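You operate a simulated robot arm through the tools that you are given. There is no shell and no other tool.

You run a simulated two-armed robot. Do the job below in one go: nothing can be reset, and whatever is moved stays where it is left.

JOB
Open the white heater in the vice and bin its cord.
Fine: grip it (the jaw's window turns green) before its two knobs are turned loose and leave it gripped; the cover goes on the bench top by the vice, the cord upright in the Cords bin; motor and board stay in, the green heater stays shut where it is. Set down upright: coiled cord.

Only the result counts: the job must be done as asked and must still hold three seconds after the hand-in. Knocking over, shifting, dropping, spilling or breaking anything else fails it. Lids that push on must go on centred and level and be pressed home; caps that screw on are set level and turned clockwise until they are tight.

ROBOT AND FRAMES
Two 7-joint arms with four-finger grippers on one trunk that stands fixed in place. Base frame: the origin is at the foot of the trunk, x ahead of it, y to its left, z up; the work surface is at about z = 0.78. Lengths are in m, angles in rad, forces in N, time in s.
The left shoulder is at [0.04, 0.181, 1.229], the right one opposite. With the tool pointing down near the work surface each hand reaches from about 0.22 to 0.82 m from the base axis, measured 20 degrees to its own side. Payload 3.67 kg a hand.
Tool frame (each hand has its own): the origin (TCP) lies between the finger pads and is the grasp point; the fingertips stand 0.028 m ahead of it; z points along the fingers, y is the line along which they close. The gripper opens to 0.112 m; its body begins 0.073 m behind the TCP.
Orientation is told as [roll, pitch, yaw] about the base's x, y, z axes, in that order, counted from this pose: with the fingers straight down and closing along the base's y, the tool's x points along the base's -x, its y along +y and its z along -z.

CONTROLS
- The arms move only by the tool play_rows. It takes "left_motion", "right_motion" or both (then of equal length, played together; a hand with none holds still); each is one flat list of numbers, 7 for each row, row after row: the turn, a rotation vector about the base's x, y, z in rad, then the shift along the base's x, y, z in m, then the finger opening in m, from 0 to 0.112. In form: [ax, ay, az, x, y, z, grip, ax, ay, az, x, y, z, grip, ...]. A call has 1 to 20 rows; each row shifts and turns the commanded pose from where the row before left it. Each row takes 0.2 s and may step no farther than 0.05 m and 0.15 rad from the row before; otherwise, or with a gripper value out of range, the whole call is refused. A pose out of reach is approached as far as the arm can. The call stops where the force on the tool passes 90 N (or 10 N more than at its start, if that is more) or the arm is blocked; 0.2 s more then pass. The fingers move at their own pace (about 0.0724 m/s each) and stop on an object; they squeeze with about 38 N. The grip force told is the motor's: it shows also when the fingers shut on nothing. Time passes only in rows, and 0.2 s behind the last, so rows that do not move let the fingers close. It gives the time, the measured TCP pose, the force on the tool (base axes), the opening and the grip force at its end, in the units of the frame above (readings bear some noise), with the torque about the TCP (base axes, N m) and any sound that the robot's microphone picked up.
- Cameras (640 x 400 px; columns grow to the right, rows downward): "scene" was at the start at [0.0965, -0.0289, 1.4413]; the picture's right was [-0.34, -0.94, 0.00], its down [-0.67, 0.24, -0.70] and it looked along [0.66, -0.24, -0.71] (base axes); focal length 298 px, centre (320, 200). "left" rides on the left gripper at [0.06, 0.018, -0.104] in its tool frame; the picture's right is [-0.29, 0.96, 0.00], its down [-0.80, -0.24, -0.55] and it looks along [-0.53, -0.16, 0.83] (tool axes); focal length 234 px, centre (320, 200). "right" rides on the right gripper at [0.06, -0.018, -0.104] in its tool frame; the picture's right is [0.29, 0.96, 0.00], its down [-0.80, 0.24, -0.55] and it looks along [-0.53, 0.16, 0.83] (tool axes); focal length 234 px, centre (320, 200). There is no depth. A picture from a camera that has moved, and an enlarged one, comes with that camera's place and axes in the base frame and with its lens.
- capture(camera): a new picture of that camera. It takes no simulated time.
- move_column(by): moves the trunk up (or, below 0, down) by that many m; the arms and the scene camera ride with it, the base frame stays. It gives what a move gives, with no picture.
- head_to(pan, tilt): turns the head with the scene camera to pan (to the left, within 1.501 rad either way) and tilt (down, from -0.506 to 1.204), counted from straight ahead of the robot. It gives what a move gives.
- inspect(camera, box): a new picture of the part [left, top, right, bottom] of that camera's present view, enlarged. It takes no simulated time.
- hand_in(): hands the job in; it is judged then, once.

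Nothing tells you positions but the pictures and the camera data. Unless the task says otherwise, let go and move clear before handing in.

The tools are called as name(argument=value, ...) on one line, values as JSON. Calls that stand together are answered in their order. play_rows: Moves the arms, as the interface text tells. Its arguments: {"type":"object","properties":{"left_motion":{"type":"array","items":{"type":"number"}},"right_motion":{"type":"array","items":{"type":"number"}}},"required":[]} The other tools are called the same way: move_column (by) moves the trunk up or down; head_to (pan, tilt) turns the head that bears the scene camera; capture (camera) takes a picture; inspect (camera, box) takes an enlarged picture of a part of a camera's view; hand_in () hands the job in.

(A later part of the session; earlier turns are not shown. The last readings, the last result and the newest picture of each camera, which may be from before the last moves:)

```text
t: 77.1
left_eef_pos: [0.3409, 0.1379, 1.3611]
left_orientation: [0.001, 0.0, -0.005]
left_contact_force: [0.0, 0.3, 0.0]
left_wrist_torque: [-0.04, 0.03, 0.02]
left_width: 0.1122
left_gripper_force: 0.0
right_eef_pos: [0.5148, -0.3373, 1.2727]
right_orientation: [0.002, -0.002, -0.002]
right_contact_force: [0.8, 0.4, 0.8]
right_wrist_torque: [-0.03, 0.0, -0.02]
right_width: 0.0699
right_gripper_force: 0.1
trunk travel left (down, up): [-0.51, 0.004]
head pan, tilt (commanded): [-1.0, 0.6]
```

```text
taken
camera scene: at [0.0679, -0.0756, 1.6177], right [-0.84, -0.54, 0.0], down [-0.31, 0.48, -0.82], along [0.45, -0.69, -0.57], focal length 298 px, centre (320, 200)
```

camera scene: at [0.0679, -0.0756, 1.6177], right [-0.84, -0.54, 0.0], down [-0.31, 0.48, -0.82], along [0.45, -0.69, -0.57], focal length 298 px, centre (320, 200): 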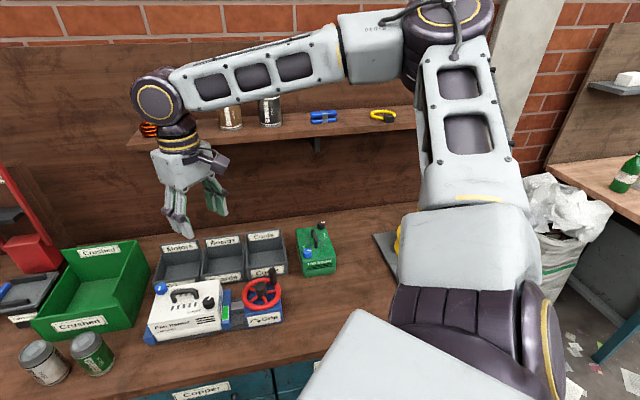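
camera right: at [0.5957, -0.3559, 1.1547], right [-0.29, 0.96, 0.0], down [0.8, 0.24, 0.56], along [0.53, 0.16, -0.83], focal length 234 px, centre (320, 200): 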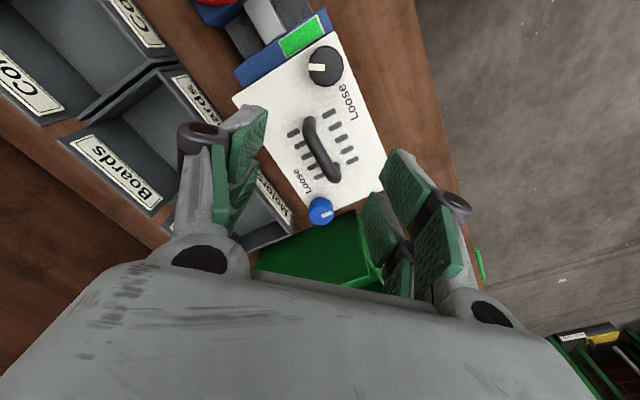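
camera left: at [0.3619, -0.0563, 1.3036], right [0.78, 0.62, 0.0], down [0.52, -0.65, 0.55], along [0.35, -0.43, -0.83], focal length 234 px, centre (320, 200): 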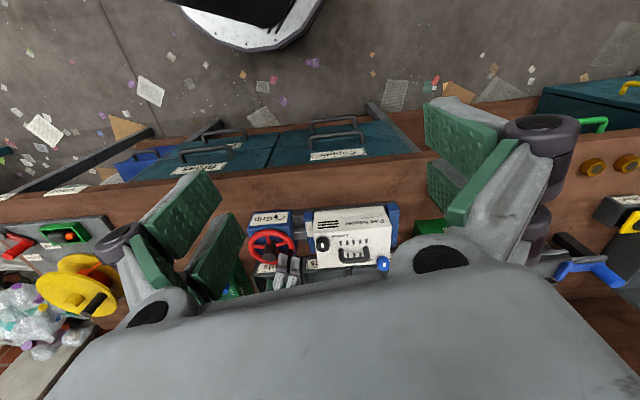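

The right elbow is up and clear of the shelf. I'll lower the trunk in two stages, lifting the hand between them.

move_column(by=-0.2)

play_rows(right_motion=[0, 0, 0, 0, 0, 0.05, 0.07, 0, 0, 0, 0, 0, 0.05, 0.07, 0, 0, 0, 0, 0, 0.05, 0.07])

move_column(by=-0.16)

head_to(pan=-0.45, tilt=0.75)

capture(camera="scene")

```text
t: 79.3
left_eef_pos: [0.3421, 0.1396, 1.1609]
left_orientation: [0.0, 0.0, -0.005]
left_contact_force: [-0.1, -0.8, 0.3]
left_wrist_torque: [0.01, 0.0, 0.03]
left_width: 0.1119
left_gripper_force: 0.2
right_eef_pos: [0.5152, -0.3364, 1.0727]
right_orientation: [0.001, 0.001, -0.001]
right_contact_force: [0.0, 0.3, 0.5]
right_wrist_torque: [0.06, 0.02, -0.01]
right_width: 0.0703
right_gripper_force: 0.1
trunk travel left (down, up): [-0.31, 0.204]
head pan, tilt (commanded): [-1.0, 0.6]
```

```text
t: 80.1
left_eef_pos: [0.3414, 0.1384, 1.1605]
left_orientation: [-0.001, -0.001, -0.005]
left_contact_force: [-0.3, -0.5, 0.3]
left_wrist_torque: [0.0, 0.0, 0.0]
left_width: 0.1121
left_gripper_force: 0.1
right_eef_pos: [0.5143, -0.3385, 1.2235]
right_orientation: [0.001, 0.0, 0.0]
right_contact_force: [0.2, -0.2, 0.9]
right_wrist_torque: [0.0, -0.05, 0.01]
right_width: 0.0701
right_gripper_force: 0.0
trunk travel left (down, up): [-0.31, 0.204]
head pan, tilt (commanded): [-1.0, 0.6]
```

```text
t: 81.9
left_eef_pos: [0.3416, 0.1384, 1.0016]
left_orientation: [-0.002, 0.0, -0.007]
left_contact_force: [0.2, 1.3, -0.4]
left_wrist_torque: [0.03, -0.01, 0.0]
left_width: 0.1123
left_gripper_force: 0.0
right_eef_pos: [0.514, -0.3377, 1.0631]
right_orientation: [0.0, -0.002, -0.002]
right_contact_force: [-0.3, -0.4, -0.1]
right_wrist_torque: [-0.01, -0.02, 0.02]
right_width: 0.0701
right_gripper_force: 0.1
trunk travel left (down, up): [-0.15, 0.364]
head pan, tilt (commanded): [-1.0, 0.6]
```

```text
t: 82.9
left_eef_pos: [0.3426, 0.1378, 1.0013]
left_orientation: [0.001, 0.0, -0.004]
left_contact_force: [-0.8, -0.2, -0.2]
left_wrist_torque: [0.0, 0.01, -0.02]
left_width: 0.112
left_gripper_force: 0.1
right_eef_pos: [0.5134, -0.3388, 1.0633]
right_orientation: [0.001, 0.0, -0.002]
right_contact_force: [-0.4, 0.1, -0.4]
right_wrist_torque: [-0.03, 0.02, -0.02]
right_width: 0.0701
right_gripper_force: 0.0
trunk travel left (down, up): [-0.15, 0.364]
head pan, tilt (commanded): [-0.45, 0.75]
```

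```text
taken
camera scene: at [0.0948, -0.0373, 1.2456], right [-0.44, -0.9, 0.0], down [-0.61, 0.3, -0.73], along [0.66, -0.32, -0.68], focal length 298 px, centre (320, 200)
```

scene: 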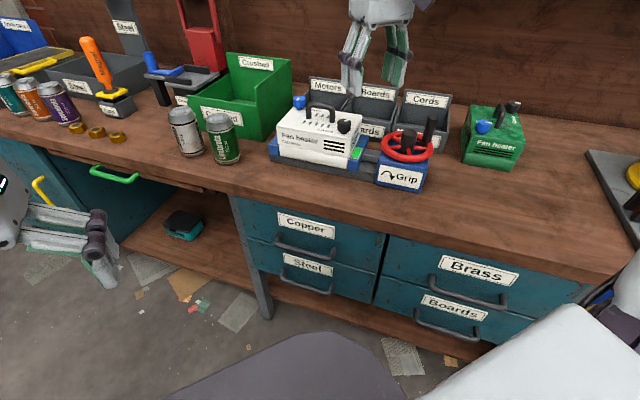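

play_rows(right_motion=[0, 0, 0, 0.042, 0.006, -0.006, 0.07, 0, 0, 0, 0.042, 0.006, -0.006, 0.07, 0, 0, 0, 0.042, 0.006, -0.006, 0.07, 0, 0, 0, 0.042, 0.006, -0.006, 0.07, 0, 0, 0, 0.042, 0.006, -0.006, 0.07, 0, 0, 0, 0.042, 0.005, -0.006, 0.07, 0, 0, 0, 0, 0, 0, 0.07])

capture(camera="right")

```text
t: 84.5
left_eef_pos: [0.3425, 0.1384, 1.001]
left_orientation: [-0.001, 0.0, -0.005]
left_contact_force: [0.5, 0.5, -0.1]
left_wrist_torque: [-0.01, 0.02, -0.03]
left_width: 0.112
left_gripper_force: 0.1
right_eef_pos: [0.7066, -0.3194, 1.0111]
right_orientation: [0.001, -0.002, -0.004]
right_contact_force: [-0.3, 0.4, -0.6]
right_wrist_torque: [0.03, -0.02, 0.02]
right_width: 0.07
right_gripper_force: 0.0
right hand out of reach, approached as far as the arm can: row 5, 6
trunk travel left (down, up): [-0.15, 0.364]
head pan, tilt (commanded): [-0.45, 0.75]
```

```text
taken
camera right: at [0.6468, -0.3376, 1.114], right [-0.29, 0.96, 0.0], down [0.8, 0.24, 0.56], along [0.53, 0.16, -0.83], focal length 234 px, centre (320, 200)
```

right: 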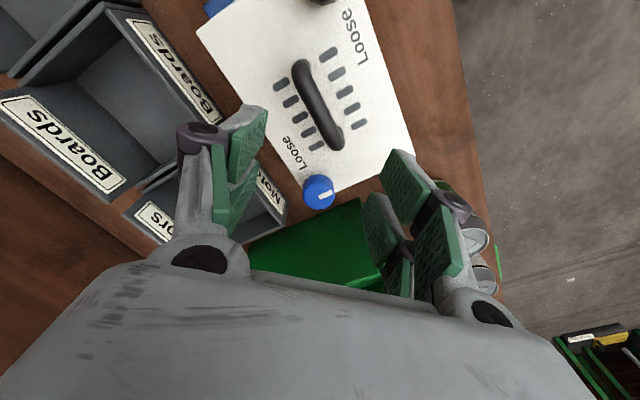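

Vertical reach ends at x 0.707, so I'll lean the hand outward by 0.35 rad (closing axis stays level) and move out over the blue knob.

play_rows(right_motion=[0, -0.117, 0, 0.0, 0.004, 0.01, 0.07, 0, -0.117, 0, 0.012, 0.004, 0.0, 0.07, 0, -0.116, 0, 0.018, 0.004, 0.0, 0.07, 0, 0, 0, 0.018, 0.004, 0.0, 0.07, 0, 0, 0, 0, 0, 0, 0.07])

capture(camera="right")

inspect(camera="scene", box=[240, 30, 450, 200])

```text
t: 85.7
left_eef_pos: [0.3418, 0.1375, 1.0013]
left_orientation: [-0.001, 0.002, -0.005]
left_contact_force: [-0.4, 0.1, 0.1]
left_wrist_torque: [-0.02, 0.0, -0.01]
left_width: 0.1121
left_gripper_force: 0.1
right_eef_pos: [0.7543, -0.3049, 1.0224]
right_orientation: [0.002, -0.35, -0.001]
right_contact_force: [-0.4, -0.2, -0.4]
right_wrist_torque: [0.02, 0.0, 0.02]
right_width: 0.07
right_gripper_force: 0.1
trunk travel left (down, up): [-0.15, 0.364]
head pan, tilt (commanded): [-0.45, 0.75]
```

```text
taken
camera right: at [0.6631, -0.323, 1.0989], right [-0.27, 0.96, -0.1], down [0.56, 0.24, 0.8], along [0.78, 0.16, -0.6], focal length 234 px, centre (320, 200)
```

right: 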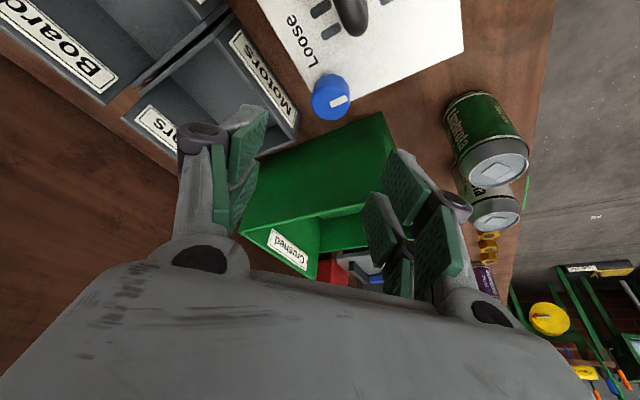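

```text
2.35 times, centred on (345, 115) of scene
camera zoom: at [0.0942, -0.0378, 1.2456], right [-0.44, -0.9, 0.0], down [-0.61, 0.3, -0.73], along [0.66, -0.32, -0.68], focal length 701 px, centre (261, 400)
```

zoom: 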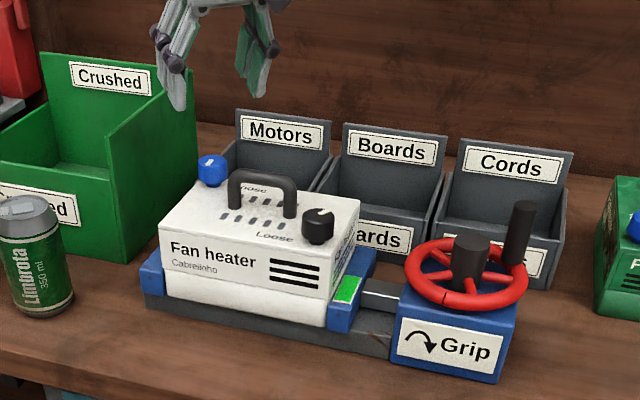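

inspect(camera="right", box=[260, 40, 400, 160])

```text
3.33 times, centred on (330, 100) of right
camera zoom: at [0.6631, -0.323, 1.0989], right [-0.27, 0.96, -0.1], down [0.56, 0.24, 0.8], along [0.78, 0.16, -0.6], focal length 781 px, centre (287, 533)
```

zoom: 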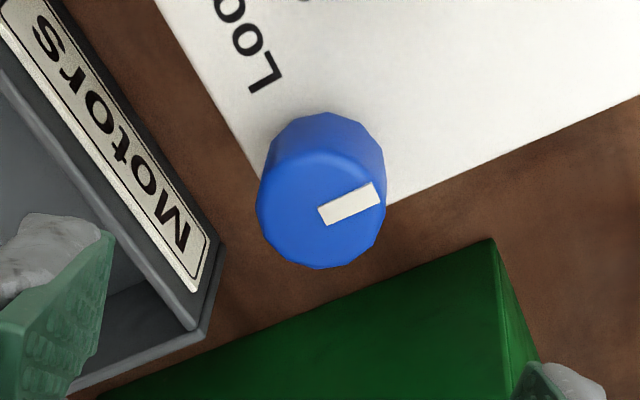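

The blue knob is confirmed at (0.766, -0.303). I'll take the starting yaw of -0.38, descend over it and grip.

play_rows(right_motion=[0, 0, -0.127, 0.0002, 0.002, 0, 0.065, 0, 0, -0.127, 0.0002, 0.002, -0.02, 0.065, 0, 0, -0.127, 0.0001, 0.0018, -0.02, 0.065, 0, 0, 0, 0, 0, -0.02, 0.065, 0, 0, 0, 0, 0, -0.02, 0.06, 0, 0, 0, 0, 0, 0, 0.06])

inspect(camera="right", box=[220, 60, 420, 280])

inspect(camera="scene", box=[260, 50, 390, 170])

```text
t: 87.1
left_eef_pos: [0.3419, 0.1392, 1.0011]
left_orientation: [-0.001, 0.0, -0.005]
left_contact_force: [0.9, -0.4, -0.3]
left_wrist_torque: [0.01, -0.03, 0.02]
left_width: 0.1119
left_gripper_force: 0.1
right_eef_pos: [0.7562, -0.2995, 0.9413]
right_orientation: [0.001, -0.351, -0.384]
right_contact_force: [-0.6, 0.1, 0.3]
right_wrist_torque: [0.0, -0.01, -0.01]
right_width: 0.0599
right_gripper_force: 0.0
trunk travel left (down, up): [-0.15, 0.364]
head pan, tilt (commanded): [-0.45, 0.75]
```

```text
1.82 times, centred on (320, 170) of right
camera zoom: at [0.6641, -0.2821, 1.0179], right [0.11, 0.99, -0.1], down [0.61, 0.01, 0.79], along [0.79, -0.14, -0.6], focal length 426 px, centre (320, 254)
```

zoom: 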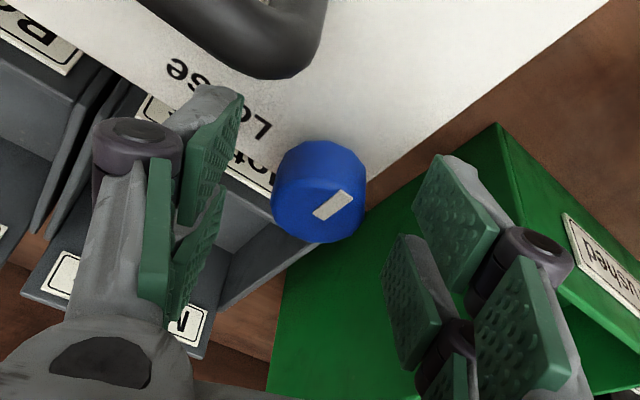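

```text
3.33 times, centred on (325, 110) of scene
camera zoom: at [0.0945, -0.0371, 1.2456], right [-0.44, -0.9, 0.0], down [-0.61, 0.3, -0.73], along [0.66, -0.32, -0.68], focal length 992 px, centre (303, 500)
```

zoom: 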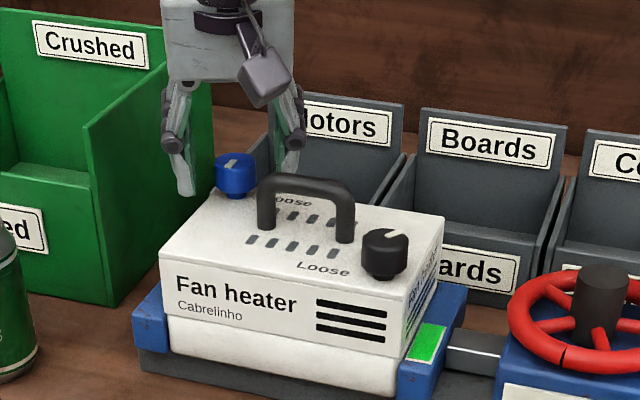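

play_rows(right_motion=[0, 0, 0, 0, 0, 0, 0.04, 0, 0, 0, 0, 0, 0, 0.02, 0, 0, 0, 0, 0, 0, 0.02, 0, 0, 0, 0, 0, 0, 0.02])

inspect(camera="right", box=[220, 60, 420, 280])

```text
t: 88.1
left_eef_pos: [0.3423, 0.1387, 1.0016]
left_orientation: [-0.001, 0.001, -0.006]
left_contact_force: [-0.5, -0.1, 0.9]
left_wrist_torque: [0.01, -0.03, 0.01]
left_width: 0.1123
left_gripper_force: 0.1
right_eef_pos: [0.7555, -0.2983, 0.9411]
right_orientation: [0.002, -0.351, -0.384]
right_contact_force: [0.5, 0.5, 0.3]
right_wrist_torque: [-0.09, -0.05, 0.0]
right_width: 0.0294
right_gripper_force: 37.7
trunk travel left (down, up): [-0.15, 0.364]
head pan, tilt (commanded): [-0.45, 0.75]
```

```text
1.82 times, centred on (320, 170) of right
camera zoom: at [0.6645, -0.2822, 1.0178], right [0.11, 0.99, -0.1], down [0.61, 0.01, 0.79], along [0.79, -0.14, -0.6], focal length 426 px, centre (320, 254)
```

zoom: 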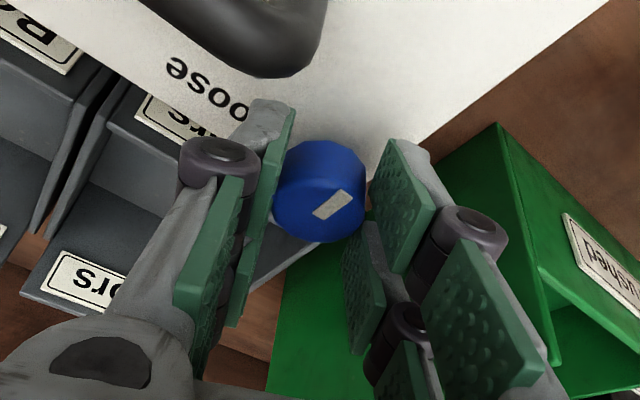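

Well centred grip. Turning the blue knob counter-clockwise about its own axis, first stroke.

play_rows(right_motion=[0, 0, 0.127, -0.00045, -0.00136, 0, 0.02, 0, 0, 0.127, -0.00027, -0.0014, 0, 0.02, 0, 0, 0.127, -9e-05, -0.00143, 0, 0.02])

inspect(camera="right", box=[220, 60, 420, 280])

```text
t: 88.9
left_eef_pos: [0.3425, 0.1388, 1.0001]
left_orientation: [0.0, 0.0, -0.007]
left_contact_force: [-0.7, 0.5, -0.3]
left_wrist_torque: [0.01, -0.01, -0.04]
left_width: 0.1121
left_gripper_force: 0.0
right_eef_pos: [0.756, -0.3042, 0.9409]
right_orientation: [0.002, -0.351, 0.001]
right_contact_force: [-0.2, 1.3, -8.8]
right_wrist_torque: [0.09, -0.47, 0.03]
right_width: 0.0293
right_gripper_force: 38.2
trunk travel left (down, up): [-0.15, 0.364]
head pan, tilt (commanded): [-0.45, 0.75]
```

```text
1.82 times, centred on (320, 170) of right
camera zoom: at [0.6642, -0.322, 1.0181], right [-0.27, 0.96, -0.1], down [0.56, 0.24, 0.79], along [0.78, 0.16, -0.6], focal length 426 px, centre (320, 254)
```

zoom: 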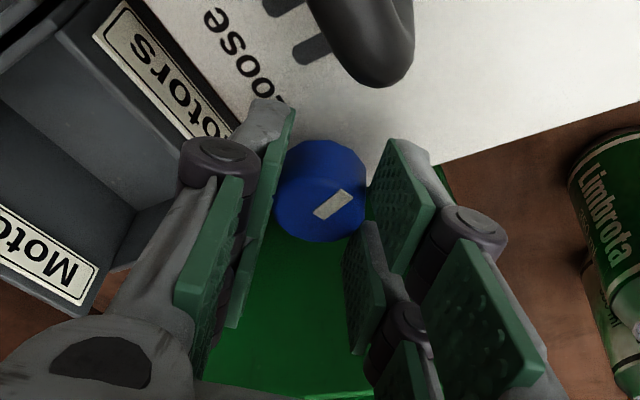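

play_rows(right_motion=[0, 0, 0.127, 9e-05, -0.00143, 0.0005, 0.02, 0, 0, 0.127, 0.00027, -0.0014, 0, 0.02, 0, 0, 0.127, 0.00045, -0.00136, 0, 0.02, 0, 0, 0.0, 0, 0, 0, 0.02])

inspect(camera="right", box=[220, 60, 420, 280])

inspect(camera="scene", box=[260, 50, 390, 170])

```text
t: 89.9
left_eef_pos: [0.3408, 0.1383, 1.0001]
left_orientation: [0.001, 0.001, -0.005]
left_contact_force: [0.0, 0.5, -1.0]
left_wrist_torque: [0.0, -0.01, -0.01]
left_width: 0.1119
left_gripper_force: 0.0
right_eef_pos: [0.7557, -0.307, 0.9415]
right_orientation: [0.002, -0.346, 0.381]
right_contact_force: [-4.5, -1.6, -12.5]
right_wrist_torque: [-0.05, 0.24, 0.01]
right_width: 0.0292
right_gripper_force: 37.5
trunk travel left (down, up): [-0.15, 0.364]
head pan, tilt (commanded): [-0.45, 0.75]
```

```text
1.82 times, centred on (320, 170) of right
camera zoom: at [0.6785, -0.3585, 1.0184], right [-0.61, 0.79, -0.1], down [0.43, 0.43, 0.79], along [0.67, 0.44, -0.6], focal length 426 px, centre (320, 254)
```

zoom: 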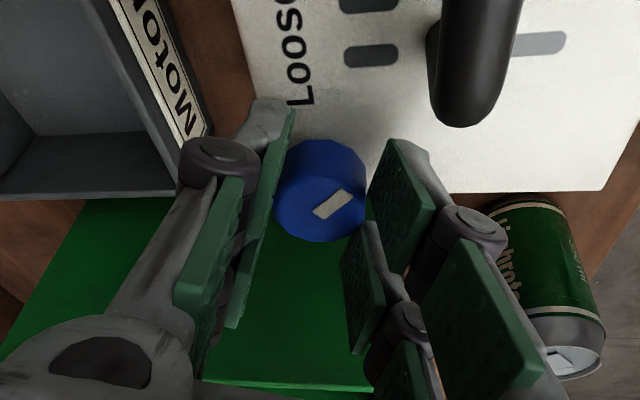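

```text
3.33 times, centred on (325, 110) of scene
camera zoom: at [0.0958, -0.0379, 1.2454], right [-0.44, -0.9, 0.0], down [-0.61, 0.3, -0.73], along [0.66, -0.32, -0.68], focal length 992 px, centre (303, 500)
```

zoom: 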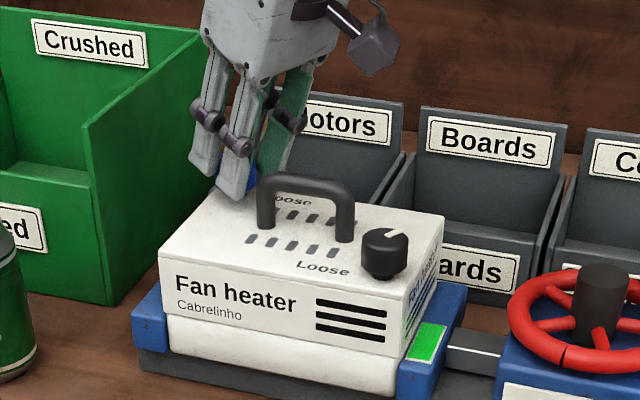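

play_rows(right_motion=[0, 0, 0.14, 0.0007, -0.0015, -0.001, 0.02, 0, 0, 0.0, 0, 0, 0, 0.02])

```text
t: 90.5
left_eef_pos: [0.341, 0.1374, 1.0015]
left_orientation: [0.0, -0.001, -0.004]
left_contact_force: [-0.6, 0.6, -0.2]
left_wrist_torque: [-0.03, 0.02, 0.0]
left_width: 0.1121
left_gripper_force: 0.1
right_eef_pos: [0.7574, -0.3088, 0.9414]
right_orientation: [0.004, -0.349, 0.52]
right_contact_force: [-9.7, 2.0, -12.8]
right_wrist_torque: [-0.09, 0.34, 0.06]
right_width: 0.0292
right_gripper_force: 38.2
trunk travel left (down, up): [-0.15, 0.364]
head pan, tilt (commanded): [-0.45, 0.75]
```

play_rows(right_motion=[0, 0, 0, -0.001, 0.0003, -0.0015, 0.02, 0, 0, 0, 0, 0, 0, 0.055, 0, 0, 0, 0, 0, 0, 0.055, 0, 0, 0, 0, 0, 0, 0.055])

```text
t: 91.5
left_eef_pos: [0.3412, 0.1382, 1.0013]
left_orientation: [0.0, 0.0, -0.006]
left_contact_force: [0.5, -0.3, 0.7]
left_wrist_torque: [-0.02, 0.03, 0.01]
left_width: 0.1119
left_gripper_force: 0.0
right_eef_pos: [0.7573, -0.3069, 0.9407]
right_orientation: [0.001, -0.352, 0.519]
right_contact_force: [-0.5, 1.0, -0.5]
right_wrist_torque: [0.01, 0.01, 0.02]
right_width: 0.0551
right_gripper_force: 0.1
trunk travel left (down, up): [-0.15, 0.364]
head pan, tilt (commanded): [-0.45, 0.75]
```

Released cleanly. I'll rotate back around the knob with the fingers open, regrip and do the second stroke.

play_rows(right_motion=[0, 0, -0.13, -0.00064, 0.00131, 0, 0.055, 0, 0, -0.13, -0.00047, 0.0014, 0, 0.055, 0, 0, -0.13, -0.00028, 0.00144, 0, 0.055, 0, 0, -0.13, -0.0001, 0.00146, 0, 0.055, 0, 0, -0.13, 0.0001, 0.00146, 0, 0.055, 0, 0, -0.13, 0.00028, 0.00144, 0, 0.055, 0, 0, -0.13, 0.00047, 0.0014, 0, 0.055, 0, 0, -0.13, 0.00064, 0.00131, 0, 0.055, 0, 0, 0, 0, 0, 0, 0.04, 0, 0, 0, 0, 0, 0, 0.02, 0, 0, 0, 0, 0, 0, 0.02])

inspect(camera="right", box=[220, 60, 420, 280])

```text
t: 93.9
left_eef_pos: [0.3413, 0.1383, 1.0018]
left_orientation: [-0.001, 0.001, -0.005]
left_contact_force: [-0.1, -0.1, -0.2]
left_wrist_torque: [-0.01, -0.04, 0.01]
left_width: 0.1121
left_gripper_force: 0.1
right_eef_pos: [0.7565, -0.2977, 0.9412]
right_orientation: [0.002, -0.351, -0.521]
right_contact_force: [-2.0, -1.5, 0.4]
right_wrist_torque: [-0.06, 0.04, 0.0]
right_width: 0.0294
right_gripper_force: 38.5
trunk travel left (down, up): [-0.15, 0.364]
head pan, tilt (commanded): [-0.45, 0.75]
```

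```text
1.82 times, centred on (320, 170) of right
camera zoom: at [0.6676, -0.2678, 1.0175], right [0.24, 0.97, -0.1], down [0.6, -0.07, 0.79], along [0.76, -0.25, -0.6], focal length 426 px, centre (320, 254)
```

zoom: 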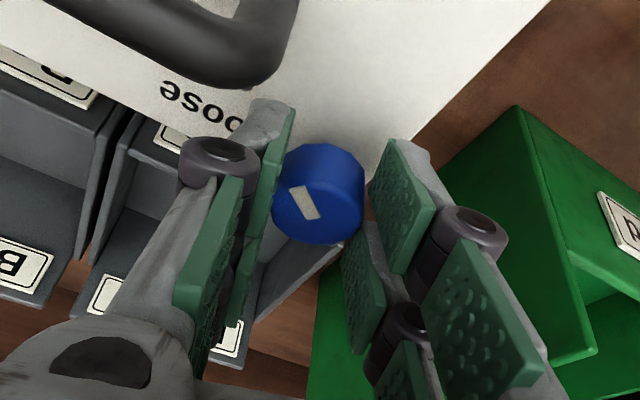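

play_rows(right_motion=[0, 0, 0.13, -0.00064, -0.00131, 0, 0.02, 0, 0, 0.13, -0.00047, -0.0014, 0, 0.02, 0, 0, 0.13, -0.00028, -0.00144, 0, 0.02, 0, 0, 0.13, -0.0001, -0.00146, 0, 0.02, 0, 0, 0.13, 0.0001, -0.00146, 0, 0.02, 0, 0, 0.13, 0.00028, -0.00144, 0, 0.02, 0, 0, 0.13, 0.00047, -0.0014, 0, 0.02, 0, 0, 0.13, 0.00064, -0.00131, 0, 0.02, 0, 0, 0, 0, 0, 0, 0.02])

inspect(camera="right", box=[220, 60, 420, 280])

```text
t: 95.9
left_eef_pos: [0.3413, 0.1393, 1.002]
left_orientation: [-0.001, -0.001, -0.004]
left_contact_force: [-0.7, -0.5, -1.1]
left_wrist_torque: [0.0, -0.02, 0.0]
left_width: 0.1122
left_gripper_force: 0.0
right_eef_pos: [0.7546, -0.3063, 0.9406]
right_orientation: [0.0, -0.351, 0.524]
right_contact_force: [0.7, 0.8, 0.4]
right_wrist_torque: [0.01, -0.12, -0.03]
right_width: 0.0293
right_gripper_force: 38.2
trunk travel left (down, up): [-0.15, 0.364]
head pan, tilt (commanded): [-0.45, 0.75]
```

```text
1.82 times, centred on (320, 170) of right
camera zoom: at [0.6862, -0.3684, 1.0174], right [-0.71, 0.69, -0.1], down [0.36, 0.48, 0.8], along [0.6, 0.53, -0.6], focal length 426 px, centre (320, 254)
```

zoom: 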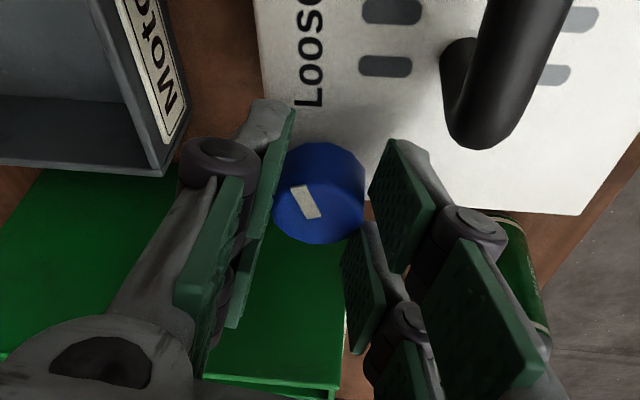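

play_rows(right_motion=[0, 0, 0, 0, 0, 0, 0.055, 0, 0, 0, 0, 0, 0, 0.055, 0, 0, 0, 0, 0, 0, 0.055, 0, 0, -0.13, -0.00064, 0.00131, 0, 0.055, 0, 0, -0.13, -0.00047, 0.0014, 0, 0.055, 0, 0, -0.13, -0.00028, 0.00144, 0, 0.055, 0, 0, -0.13, -0.0001, 0.00146, 0, 0.055, 0, 0, -0.13, 0.0001, 0.00146, 0, 0.055, 0, 0, -0.13, 0.00028, 0.00144, 0, 0.055, 0, 0, -0.13, 0.00047, 0.0014, 0, 0.055, 0, 0, -0.13, 0.00064, 0.00131, 0, 0.055, 0, 0, 0, 0, 0, 0, 0.04, 0, 0, 0, 0, 0, 0, 0.02, 0, 0, 0, 0, 0, 0, 0.02])

inspect(camera="right", box=[220, 60, 420, 280])

```text
t: 98.9
left_eef_pos: [0.3415, 0.1387, 0.9998]
left_orientation: [0.001, -0.001, -0.005]
left_contact_force: [0.2, 0.5, 0.6]
left_wrist_torque: [-0.03, 0.02, 0.01]
left_width: 0.112
left_gripper_force: 0.0
right_eef_pos: [0.7574, -0.2963, 0.9409]
right_orientation: [0.0, -0.351, -0.521]
right_contact_force: [-1.0, -0.8, 1.2]
right_wrist_torque: [-0.01, -0.05, -0.02]
right_width: 0.0295
right_gripper_force: 37.9
trunk travel left (down, up): [-0.15, 0.364]
head pan, tilt (commanded): [-0.45, 0.75]
```

```text
1.82 times, centred on (320, 170) of right
camera zoom: at [0.6677, -0.2658, 1.0176], right [0.24, 0.97, -0.1], down [0.6, -0.07, 0.79], along [0.76, -0.25, -0.6], focal length 426 px, centre (320, 254)
```

zoom: 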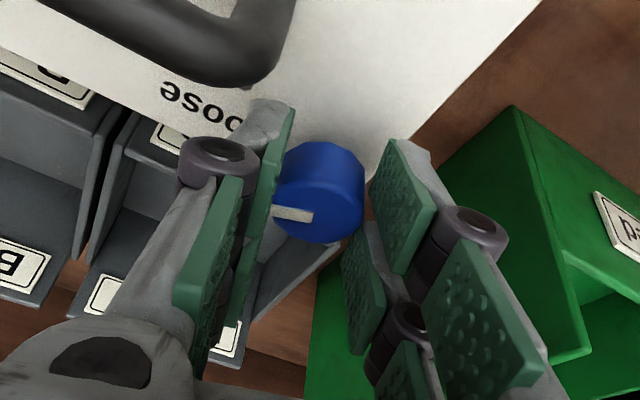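

play_rows(right_motion=[0, 0, 0.13, -0.00064, -0.00131, 0, 0.02, 0, 0, 0.13, -0.00047, -0.0014, 0, 0.02, 0, 0, 0.13, -0.00028, -0.00144, 0, 0.02, 0, 0, 0.13, -0.0001, -0.00146, 0, 0.02, 0, 0, 0.13, 0.0001, -0.00146, 0, 0.02, 0, 0, 0.13, 0.00028, -0.00144, 0, 0.02, 0, 0, 0.13, 0.00047, -0.0014, 0, 0.02, 0, 0, 0.13, 0.00064, -0.00131, 0, 0.02, 0, 0, 0, 0, 0, 0, 0.02])

inspect(camera="right", box=[220, 60, 420, 280])

```text
t: 100.9
left_eef_pos: [0.3431, 0.1388, 1.001]
left_orientation: [0.0, 0.001, -0.006]
left_contact_force: [0.1, -0.4, 0.3]
left_wrist_torque: [-0.02, -0.01, -0.03]
left_width: 0.1119
left_gripper_force: 0.1
right_eef_pos: [0.7561, -0.3084, 0.9412]
right_orientation: [0.001, -0.349, 0.52]
right_contact_force: [-2.0, 1.0, -1.0]
right_wrist_torque: [0.14, -0.05, -0.41]
right_width: 0.0286
right_gripper_force: 38.2
trunk travel left (down, up): [-0.15, 0.364]
head pan, tilt (commanded): [-0.45, 0.75]
```

```text
1.82 times, centred on (320, 170) of right
camera zoom: at [0.686, -0.3694, 1.0183], right [-0.71, 0.7, -0.1], down [0.37, 0.48, 0.79], along [0.6, 0.53, -0.6], focal length 426 px, centre (320, 254)
```

zoom: 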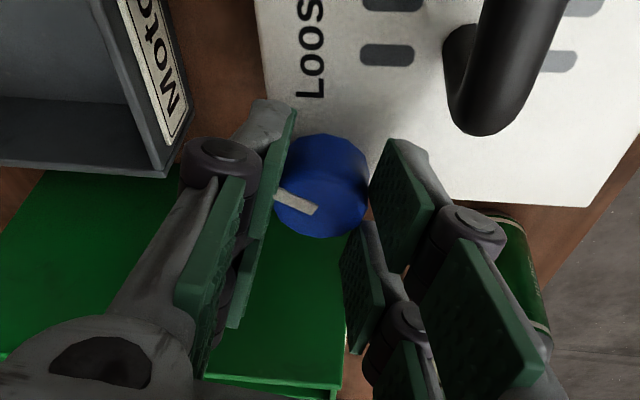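

The blue knob has also reached its stop (about 150° counter-clockwise). I'll unload, open, rise and bring the hand upright.

play_rows(right_motion=[0, 0, -0.06, -0.0003, 0.0006, 0, 0.02, 0, 0, 0, 0, 0, 0, 0.06, 0, 0, 0, 0, 0, 0, 0.06, 0, 0, 0, 0, 0, 0, 0.06])

inspect(camera="right", box=[220, 60, 420, 280])

```text
t: 101.9
left_eef_pos: [0.3424, 0.138, 1.0009]
left_orientation: [-0.001, 0.0, -0.005]
left_contact_force: [1.1, -1.0, -0.1]
left_wrist_torque: [-0.01, -0.01, 0.01]
left_width: 0.1121
left_gripper_force: 0.1
right_eef_pos: [0.7568, -0.3069, 0.9421]
right_orientation: [0.002, -0.35, 0.461]
right_contact_force: [-0.5, -0.3, -0.1]
right_wrist_torque: [-0.01, 0.02, 0.01]
right_width: 0.0599
right_gripper_force: 0.0
trunk travel left (down, up): [-0.15, 0.364]
head pan, tilt (commanded): [-0.45, 0.75]
```

```text
1.82 times, centred on (320, 170) of right
camera zoom: at [0.6826, -0.3647, 1.0186], right [-0.67, 0.74, -0.1], down [0.39, 0.46, 0.79], along [0.63, 0.49, -0.6], focal length 426 px, centre (320, 254)
```

zoom: 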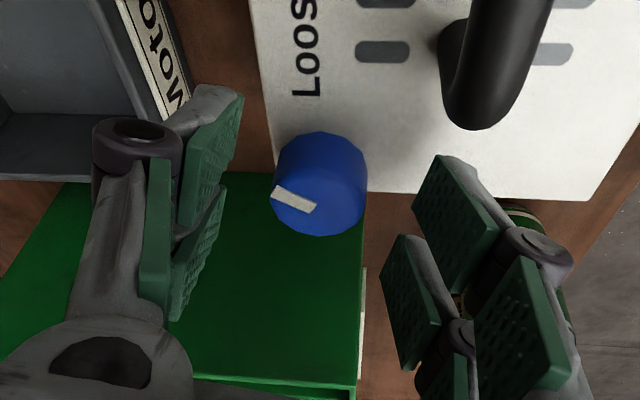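

play_rows(right_motion=[0, 0, 0, 0, 0, 0.045, 0.06, 0, 0, 0, 0, 0, 0.045, 0.07, -0.0519, 0.1045, 0, -0.025, -0.006, 0.01, 0.07, -0.0519, 0.1045, 0, -0.025, -0.006, 0.01, 0.07, -0.0519, 0.1045, 0, -0.022, -0.005, 0, 0.07, 0, 0, 0.1, 0, 0, 0, 0.07, 0, 0, 0.1, 0, 0, 0, 0.07, 0, 0, 0.1, 0, 0, 0, 0.07, 0, 0, 0.024, 0, 0, 0, 0.07])

capture(camera="right")

inspect(camera="scene", box=[260, 50, 450, 200])

```text
t: 103.9
left_eef_pos: [0.3417, 0.1388, 1.0007]
left_orientation: [0.0, 0.0, -0.006]
left_contact_force: [0.4, 0.0, 0.7]
left_wrist_torque: [0.04, 0.06, -0.02]
left_width: 0.1118
left_gripper_force: 0.1
right_eef_pos: [0.684, -0.3246, 1.0516]
right_orientation: [0.002, -0.001, 0.786]
right_contact_force: [-0.7, 0.0, 0.6]
right_wrist_torque: [-0.04, -0.01, -0.02]
right_width: 0.07
right_gripper_force: 0.1
trunk travel left (down, up): [-0.15, 0.364]
head pan, tilt (commanded): [-0.45, 0.75]
```

```text
taken
camera right: at [0.6547, -0.3791, 1.1549], right [-0.88, 0.47, 0.0], down [0.4, 0.73, 0.55], along [0.26, 0.49, -0.83], focal length 234 px, centre (320, 200)
```

right: 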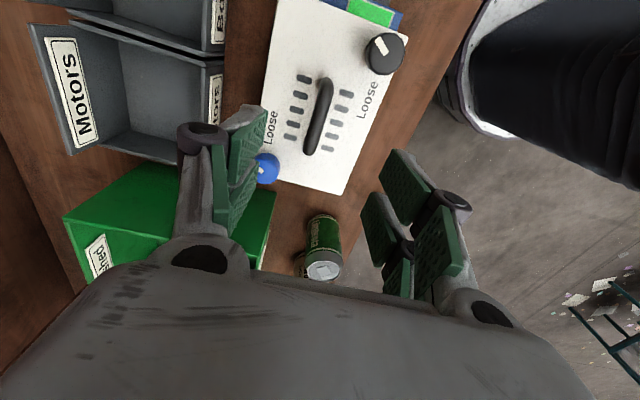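

```text
2.67 times, centred on (355, 125) of scene
camera zoom: at [0.095, -0.0372, 1.2455], right [-0.44, -0.9, 0.0], down [-0.61, 0.3, -0.73], along [0.66, -0.32, -0.68], focal length 794 px, centre (227, 400)
```

zoom: 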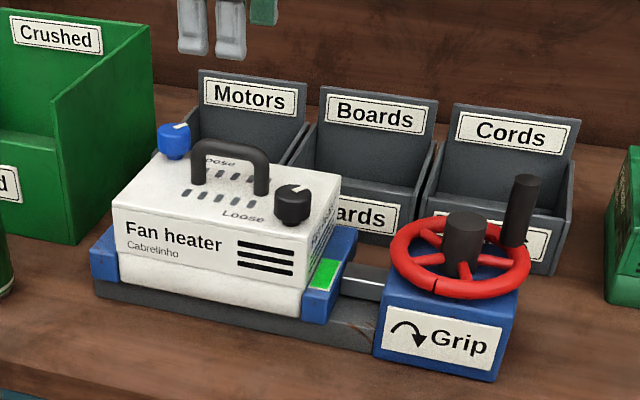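

inspect(camera="right", box=[240, 0, 420, 200])

```text
2.00 times, centred on (330, 100) of right
camera zoom: at [0.6547, -0.3791, 1.1549], right [-0.88, 0.47, 0.0], down [0.4, 0.73, 0.55], along [0.26, 0.49, -0.83], focal length 468 px, centre (300, 400)
```

zoom: 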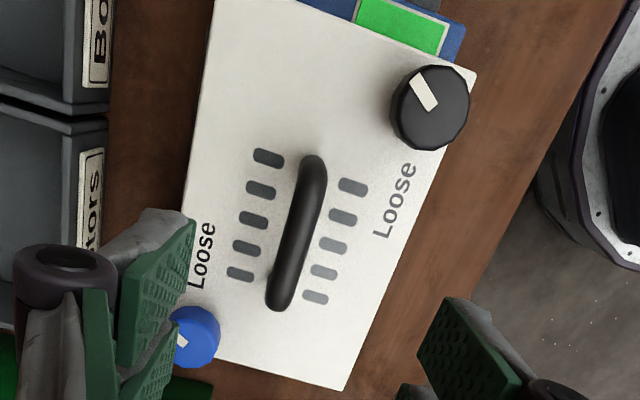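

Handle centre at (0.684, -0.329), running at about 47°. I'll align and descend to grip it.

play_rows(right_motion=[0, 0, 0.04, -0.0006, -0.0054, -0.03, 0.06, 0, 0, 0, 0, 0, -0.03, 0.05, 0, 0, 0, 0, 0, -0.03, 0.05, 0, 0, 0, 0, 0, -0.0256, 0.05, 0, 0, 0, 0, 0, 0, 0.05])

inspect(camera="right", box=[220, 60, 420, 280])

inspect(camera="scene", box=[270, 50, 400, 170])

```text
t: 105.1
left_eef_pos: [0.3407, 0.1387, 0.9999]
left_orientation: [0.003, 0.0, -0.007]
left_contact_force: [0.7, -0.3, -0.5]
left_wrist_torque: [-0.02, 0.0, 0.01]
left_width: 0.1117
left_gripper_force: 0.0
right_eef_pos: [0.6842, -0.3282, 0.9372]
right_orientation: [0.002, -0.002, 0.822]
right_contact_force: [-0.4, -0.9, 0.1]
right_wrist_torque: [-0.01, 0.0, -0.01]
right_width: 0.0499
right_gripper_force: 0.1
trunk travel left (down, up): [-0.15, 0.364]
head pan, tilt (commanded): [-0.45, 0.75]
```

```text
1.82 times, centred on (320, 170) of right
camera zoom: at [0.6567, -0.3849, 1.0399], right [-0.9, 0.44, 0.0], down [0.37, 0.75, 0.56], along [0.24, 0.5, -0.83], focal length 426 px, centre (320, 254)
```

zoom: 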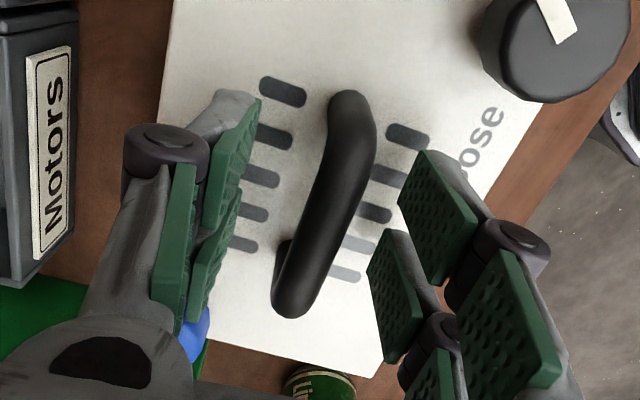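

```text
3.33 times, centred on (335, 110) of scene
camera zoom: at [0.0945, -0.0371, 1.2456], right [-0.44, -0.9, 0.0], down [-0.61, 0.3, -0.73], along [0.66, -0.32, -0.68], focal length 992 px, centre (270, 500)
```

zoom: 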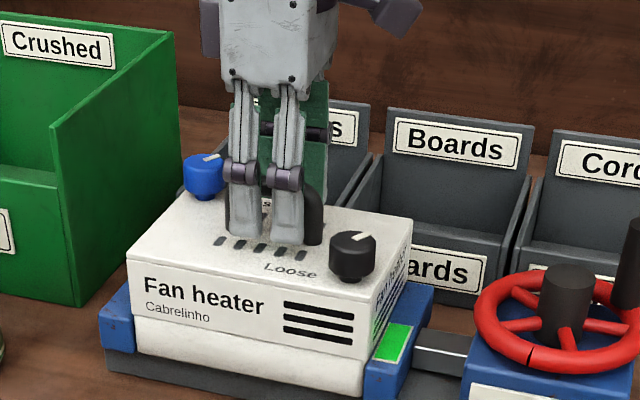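

play_rows(right_motion=[0, 0, 0, 0, 0, 0, 0.03, 0, 0, 0, 0, 0, 0, 0.005, 0, 0, 0, 0, 0, 0, 0.005, 0, 0, 0, 0, 0, 0, 0.005])

inspect(camera="right", box=[220, 60, 420, 280])

```text
t: 106.1
left_eef_pos: [0.3425, 0.1387, 1.0002]
left_orientation: [0.0, 0.001, -0.005]
left_contact_force: [0.7, 0.6, 0.3]
left_wrist_torque: [-0.02, -0.01, -0.02]
left_width: 0.112
left_gripper_force: 0.0
right_eef_pos: [0.684, -0.3285, 0.9364]
right_orientation: [0.001, 0.0, 0.822]
right_contact_force: [1.3, -1.4, 0.9]
right_wrist_torque: [0.08, 0.09, -0.23]
right_width: 0.013
right_gripper_force: 37.3
trunk travel left (down, up): [-0.15, 0.364]
head pan, tilt (commanded): [-0.45, 0.75]
```

```text
1.82 times, centred on (320, 170) of right
camera zoom: at [0.6571, -0.3852, 1.04], right [-0.9, 0.44, 0.0], down [0.37, 0.75, 0.56], along [0.24, 0.5, -0.83], focal length 426 px, centre (320, 254)
```

zoom: 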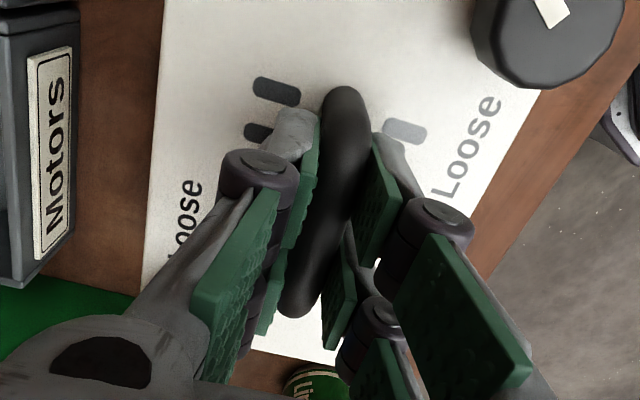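

Gripped. I'll lift slowly and check that only the cover comes up.

play_rows(right_motion=[0, 0, 0, 0, 0, 0.008, 0.005, 0, 0, 0, 0, 0, 0.008, 0.005, 0, 0, 0, 0, 0, 0.008, 0.005, 0, 0, 0, 0, 0, 0, 0.005])

inspect(camera="scene", box=[270, 50, 400, 170])

```text
t: 107.1
left_eef_pos: [0.3417, 0.1382, 1.001]
left_orientation: [0.001, 0.001, -0.004]
left_contact_force: [0.4, 0.4, -0.4]
left_wrist_torque: [0.02, 0.04, 0.03]
left_width: 0.1122
left_gripper_force: 0.0
right_eef_pos: [0.6829, -0.3298, 0.9589]
right_orientation: [0.0, 0.0, 0.823]
right_contact_force: [-1.0, 1.1, -3.5]
right_wrist_torque: [0.11, 0.09, -0.29]
right_width: 0.0132
right_gripper_force: 37.9
trunk travel left (down, up): [-0.15, 0.364]
head pan, tilt (commanded): [-0.45, 0.75]
```

```text
3.33 times, centred on (335, 110) of scene
camera zoom: at [0.095, -0.0371, 1.2455], right [-0.44, -0.9, 0.0], down [-0.61, 0.3, -0.73], along [0.66, -0.32, -0.68], focal length 992 px, centre (270, 500)
```

zoom: 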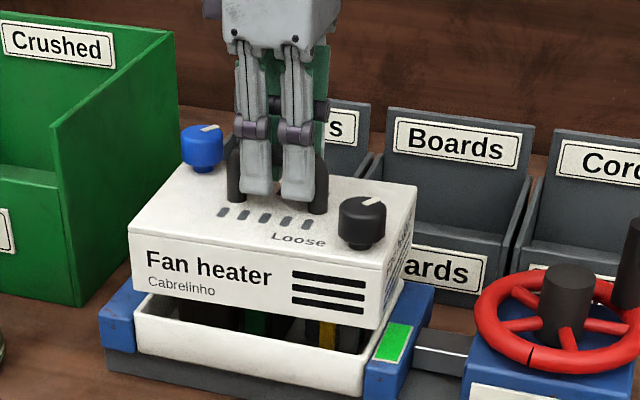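

The cover is coming up alone. Lifting further.

play_rows(right_motion=[0, 0, 0, 0, 0, 0.02, 0.005, 0, 0, 0, 0, 0, 0.03, 0.005, 0, 0, 0, 0, 0, 0.03, 0.005, 0, 0, 0, 0, 0, 0.03, 0.005, 0, 0, 0, 0, 0, 0.02, 0.005, 0, 0, 0, 0, 0, 0, 0.005])

capture(camera="scene")

inspect(camera="scene", box=[250, 20, 450, 200])

```text
t: 108.5
left_eef_pos: [0.3415, 0.1387, 1.0017]
left_orientation: [0.001, 0.0, -0.005]
left_contact_force: [-0.6, -0.3, -0.2]
left_wrist_torque: [0.0, -0.04, 0.0]
left_width: 0.1121
left_gripper_force: 0.0
right_eef_pos: [0.6827, -0.3335, 1.0889]
right_orientation: [0.001, -0.002, 0.82]
right_contact_force: [-0.4, 0.4, 0.2]
right_wrist_torque: [-0.04, -0.02, -0.03]
right_width: 0.0132
right_gripper_force: 37.9
trunk travel left (down, up): [-0.15, 0.364]
head pan, tilt (commanded): [-0.45, 0.75]
```

```text
taken
camera scene: at [0.094, -0.0369, 1.2456], right [-0.44, -0.9, 0.0], down [-0.61, 0.3, -0.73], along [0.66, -0.32, -0.68], focal length 298 px, centre (320, 200)
```

scene: 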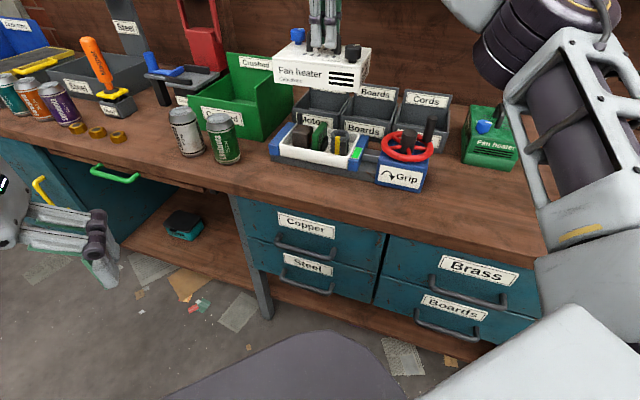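

```text
2.22 times, centred on (350, 110) of scene
camera zoom: at [0.094, -0.0369, 1.2456], right [-0.44, -0.9, 0.0], down [-0.61, 0.3, -0.73], along [0.66, -0.32, -0.68], focal length 662 px, centre (253, 400)
```

zoom: 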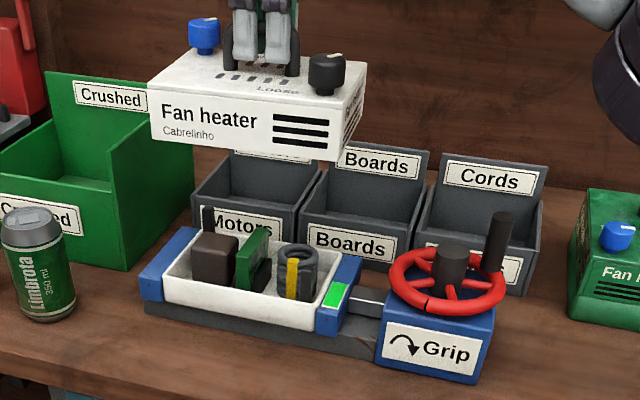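

The tray is open: motor on the left, board in the middle and the coiled cord (black with a yellow band) upright at the right end. I'll carry the cover over the wheel to the free bench area right of the vice, around (0.382, -0.580).

play_rows(right_motion=[0, 0, 0, 0, 0, 0.02, 0.005, 0, 0, 0, -0.0301, -0.0251, 0.01, 0.005, 0, 0, 0, -0.0301, -0.0251, 0, 0.005, 0, 0, 0, -0.0301, -0.0251, 0, 0.005, 0, 0, 0, -0.0301, -0.0251, 0, 0.005, 0, 0, 0, -0.0301, -0.0251, 0, 0.005, 0, 0, 0, -0.0301, -0.0251, 0, 0.005, 0, 0, 0, -0.0301, -0.0251, 0, 0.005, 0, 0, 0, -0.0301, -0.0251, 0, 0.005, 0, 0, 0, -0.0301, -0.0251, 0, 0.005, 0, 0, 0, -0.0301, -0.0251, 0, 0.005, 0, 0, 0, 0, 0, 0, 0.005])

capture(camera="scene")

capture(camera="right")

```text
t: 111.1
left_eef_pos: [0.3412, 0.1389, 1.0004]
left_orientation: [0.001, 0.0, -0.007]
left_contact_force: [-0.4, 0.2, -0.6]
left_wrist_torque: [-0.01, 0.0, -0.01]
left_width: 0.1121
left_gripper_force: 0.0
right_eef_pos: [0.3663, -0.5851, 1.1284]
right_orientation: [0.002, -0.001, 0.824]
right_contact_force: [0.0, 0.1, -2.3]
right_wrist_torque: [0.0, 0.03, -0.01]
right_width: 0.013
right_gripper_force: 38.3
right hand out of reach, approached as far as the arm can: row 1
trunk travel left (down, up): [-0.15, 0.364]
head pan, tilt (commanded): [-0.45, 0.75]
```

```text
taken
camera scene: at [0.0948, -0.0367, 1.2455], right [-0.43, -0.9, 0.0], down [-0.61, 0.3, -0.73], along [0.66, -0.32, -0.68], focal length 298 px, centre (320, 200)
```

scene: 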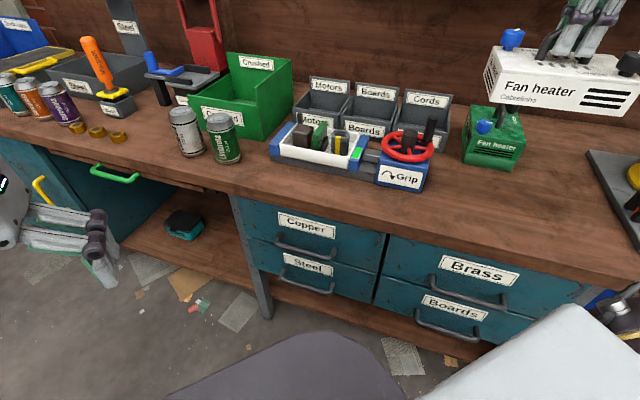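

```text
taken
camera right: at [0.3391, -0.6415, 1.2321], right [-0.9, 0.44, 0.0], down [0.37, 0.75, 0.55], along [0.24, 0.5, -0.83], focal length 234 px, centre (320, 200)
```

right: 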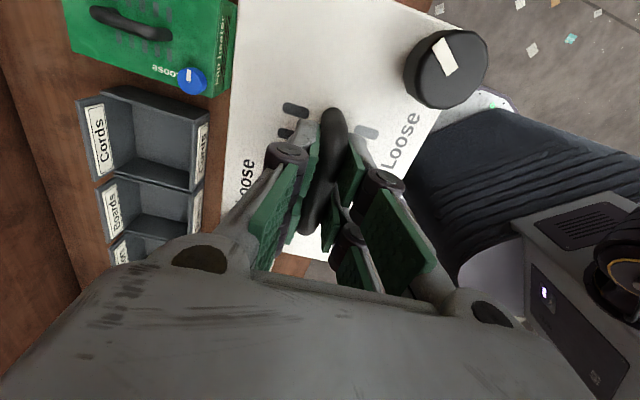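

play_rows(right_motion=[0, 0, 0, 0.012, 0.003, -0.03, 0.005, 0, 0, 0, 0, 0, -0.04, 0.005, 0, 0, 0, 0, 0, -0.045, 0.005, 0, 0, 0, 0, 0, -0.045, 0.005, 0, 0, 0, 0, 0, -0.04, 0.005, 0, 0, 0, 0, 0, -0.03, 0.005, 0, 0, 0, 0, 0, 0, 0.005])

inspect(camera="scene", box=[380, 60, 600, 260])

```text
t: 112.7
left_eef_pos: [0.3404, 0.1372, 1.0013]
left_orientation: [0.001, -0.001, -0.007]
left_contact_force: [0.1, 0.0, -0.8]
left_wrist_torque: [-0.01, -0.02, 0.03]
left_width: 0.112
left_gripper_force: 0.1
right_eef_pos: [0.3798, -0.583, 0.8983]
right_orientation: [0.002, 0.0, 0.822]
right_contact_force: [-0.2, -0.2, -1.2]
right_wrist_torque: [0.02, 0.03, 0.0]
right_width: 0.013
right_gripper_force: 37.6
trunk travel left (down, up): [-0.15, 0.364]
head pan, tilt (commanded): [-0.45, 0.75]
```

```text
2.00 times, centred on (490, 160) of scene
camera zoom: at [0.0946, -0.0372, 1.2456], right [-0.44, -0.9, 0.0], down [-0.61, 0.3, -0.73], along [0.66, -0.32, -0.68], focal length 596 px, centre (-20, 280)
```

zoom: 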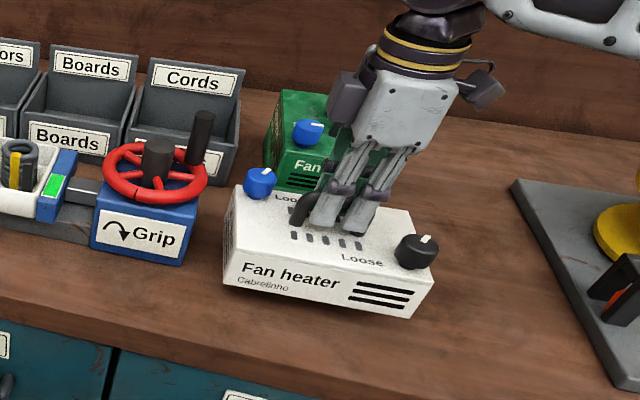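

play_rows(right_motion=[0, 0, 0, 0, 0, -0.01, 0.005, 0, 0, 0, 0, 0, -0.01, 0.005, 0, 0, 0, 0, 0, -0.003, 0.005, 0, 0, 0, 0, 0, -0.003, 0.005, 0, 0, 0, 0, 0, 0, 0.005])

```text
t: 113.9
left_eef_pos: [0.3419, 0.1382, 1.001]
left_orientation: [0.001, 0.001, -0.004]
left_contact_force: [0.2, -0.3, -0.4]
left_wrist_torque: [0.01, 0.01, 0.02]
left_width: 0.1119
left_gripper_force: 0.1
right_eef_pos: [0.3784, -0.5831, 0.8711]
right_orientation: [0.002, -0.001, 0.824]
right_contact_force: [-0.1, -0.2, -1.4]
right_wrist_torque: [0.0, -0.04, 0.05]
right_width: 0.013
right_gripper_force: 38.2
trunk travel left (down, up): [-0.15, 0.364]
head pan, tilt (commanded): [-0.45, 0.75]
```

play_rows(right_motion=[0, 0, 0, 0, 0, -0.002, 0.005, 0, 0, 0, 0, 0, -0.002, 0.005, 0, 0, 0, 0, 0, 0, 0.005])

inspect(camera="scene", box=[420, 130, 560, 250])

```text
t: 114.7
left_eef_pos: [0.3402, 0.1394, 1.0008]
left_orientation: [-0.002, -0.001, -0.005]
left_contact_force: [0.3, -0.6, 0.4]
left_wrist_torque: [-0.04, 0.04, 0.01]
left_width: 0.1121
left_gripper_force: 0.1
right_eef_pos: [0.3777, -0.5827, 0.8696]
right_orientation: [-0.005, -0.002, 0.821]
right_contact_force: [-1.8, -7.5, 24.5]
right_wrist_torque: [0.19, -0.13, 0.12]
right_width: 0.0129
right_gripper_force: 38.0
trunk travel left (down, up): [-0.15, 0.364]
head pan, tilt (commanded): [-0.45, 0.75]
```

```text
3.33 times, centred on (490, 190) of scene
camera zoom: at [0.0933, -0.0362, 1.2459], right [-0.44, -0.9, 0.0], down [-0.61, 0.3, -0.73], along [0.66, -0.32, -0.68], focal length 992 px, centre (-247, 233)
```

zoom: 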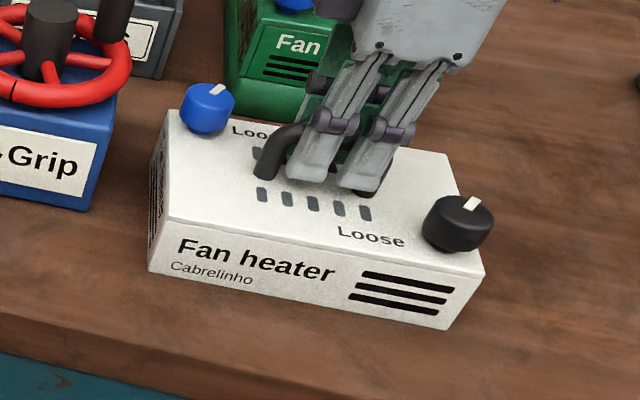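

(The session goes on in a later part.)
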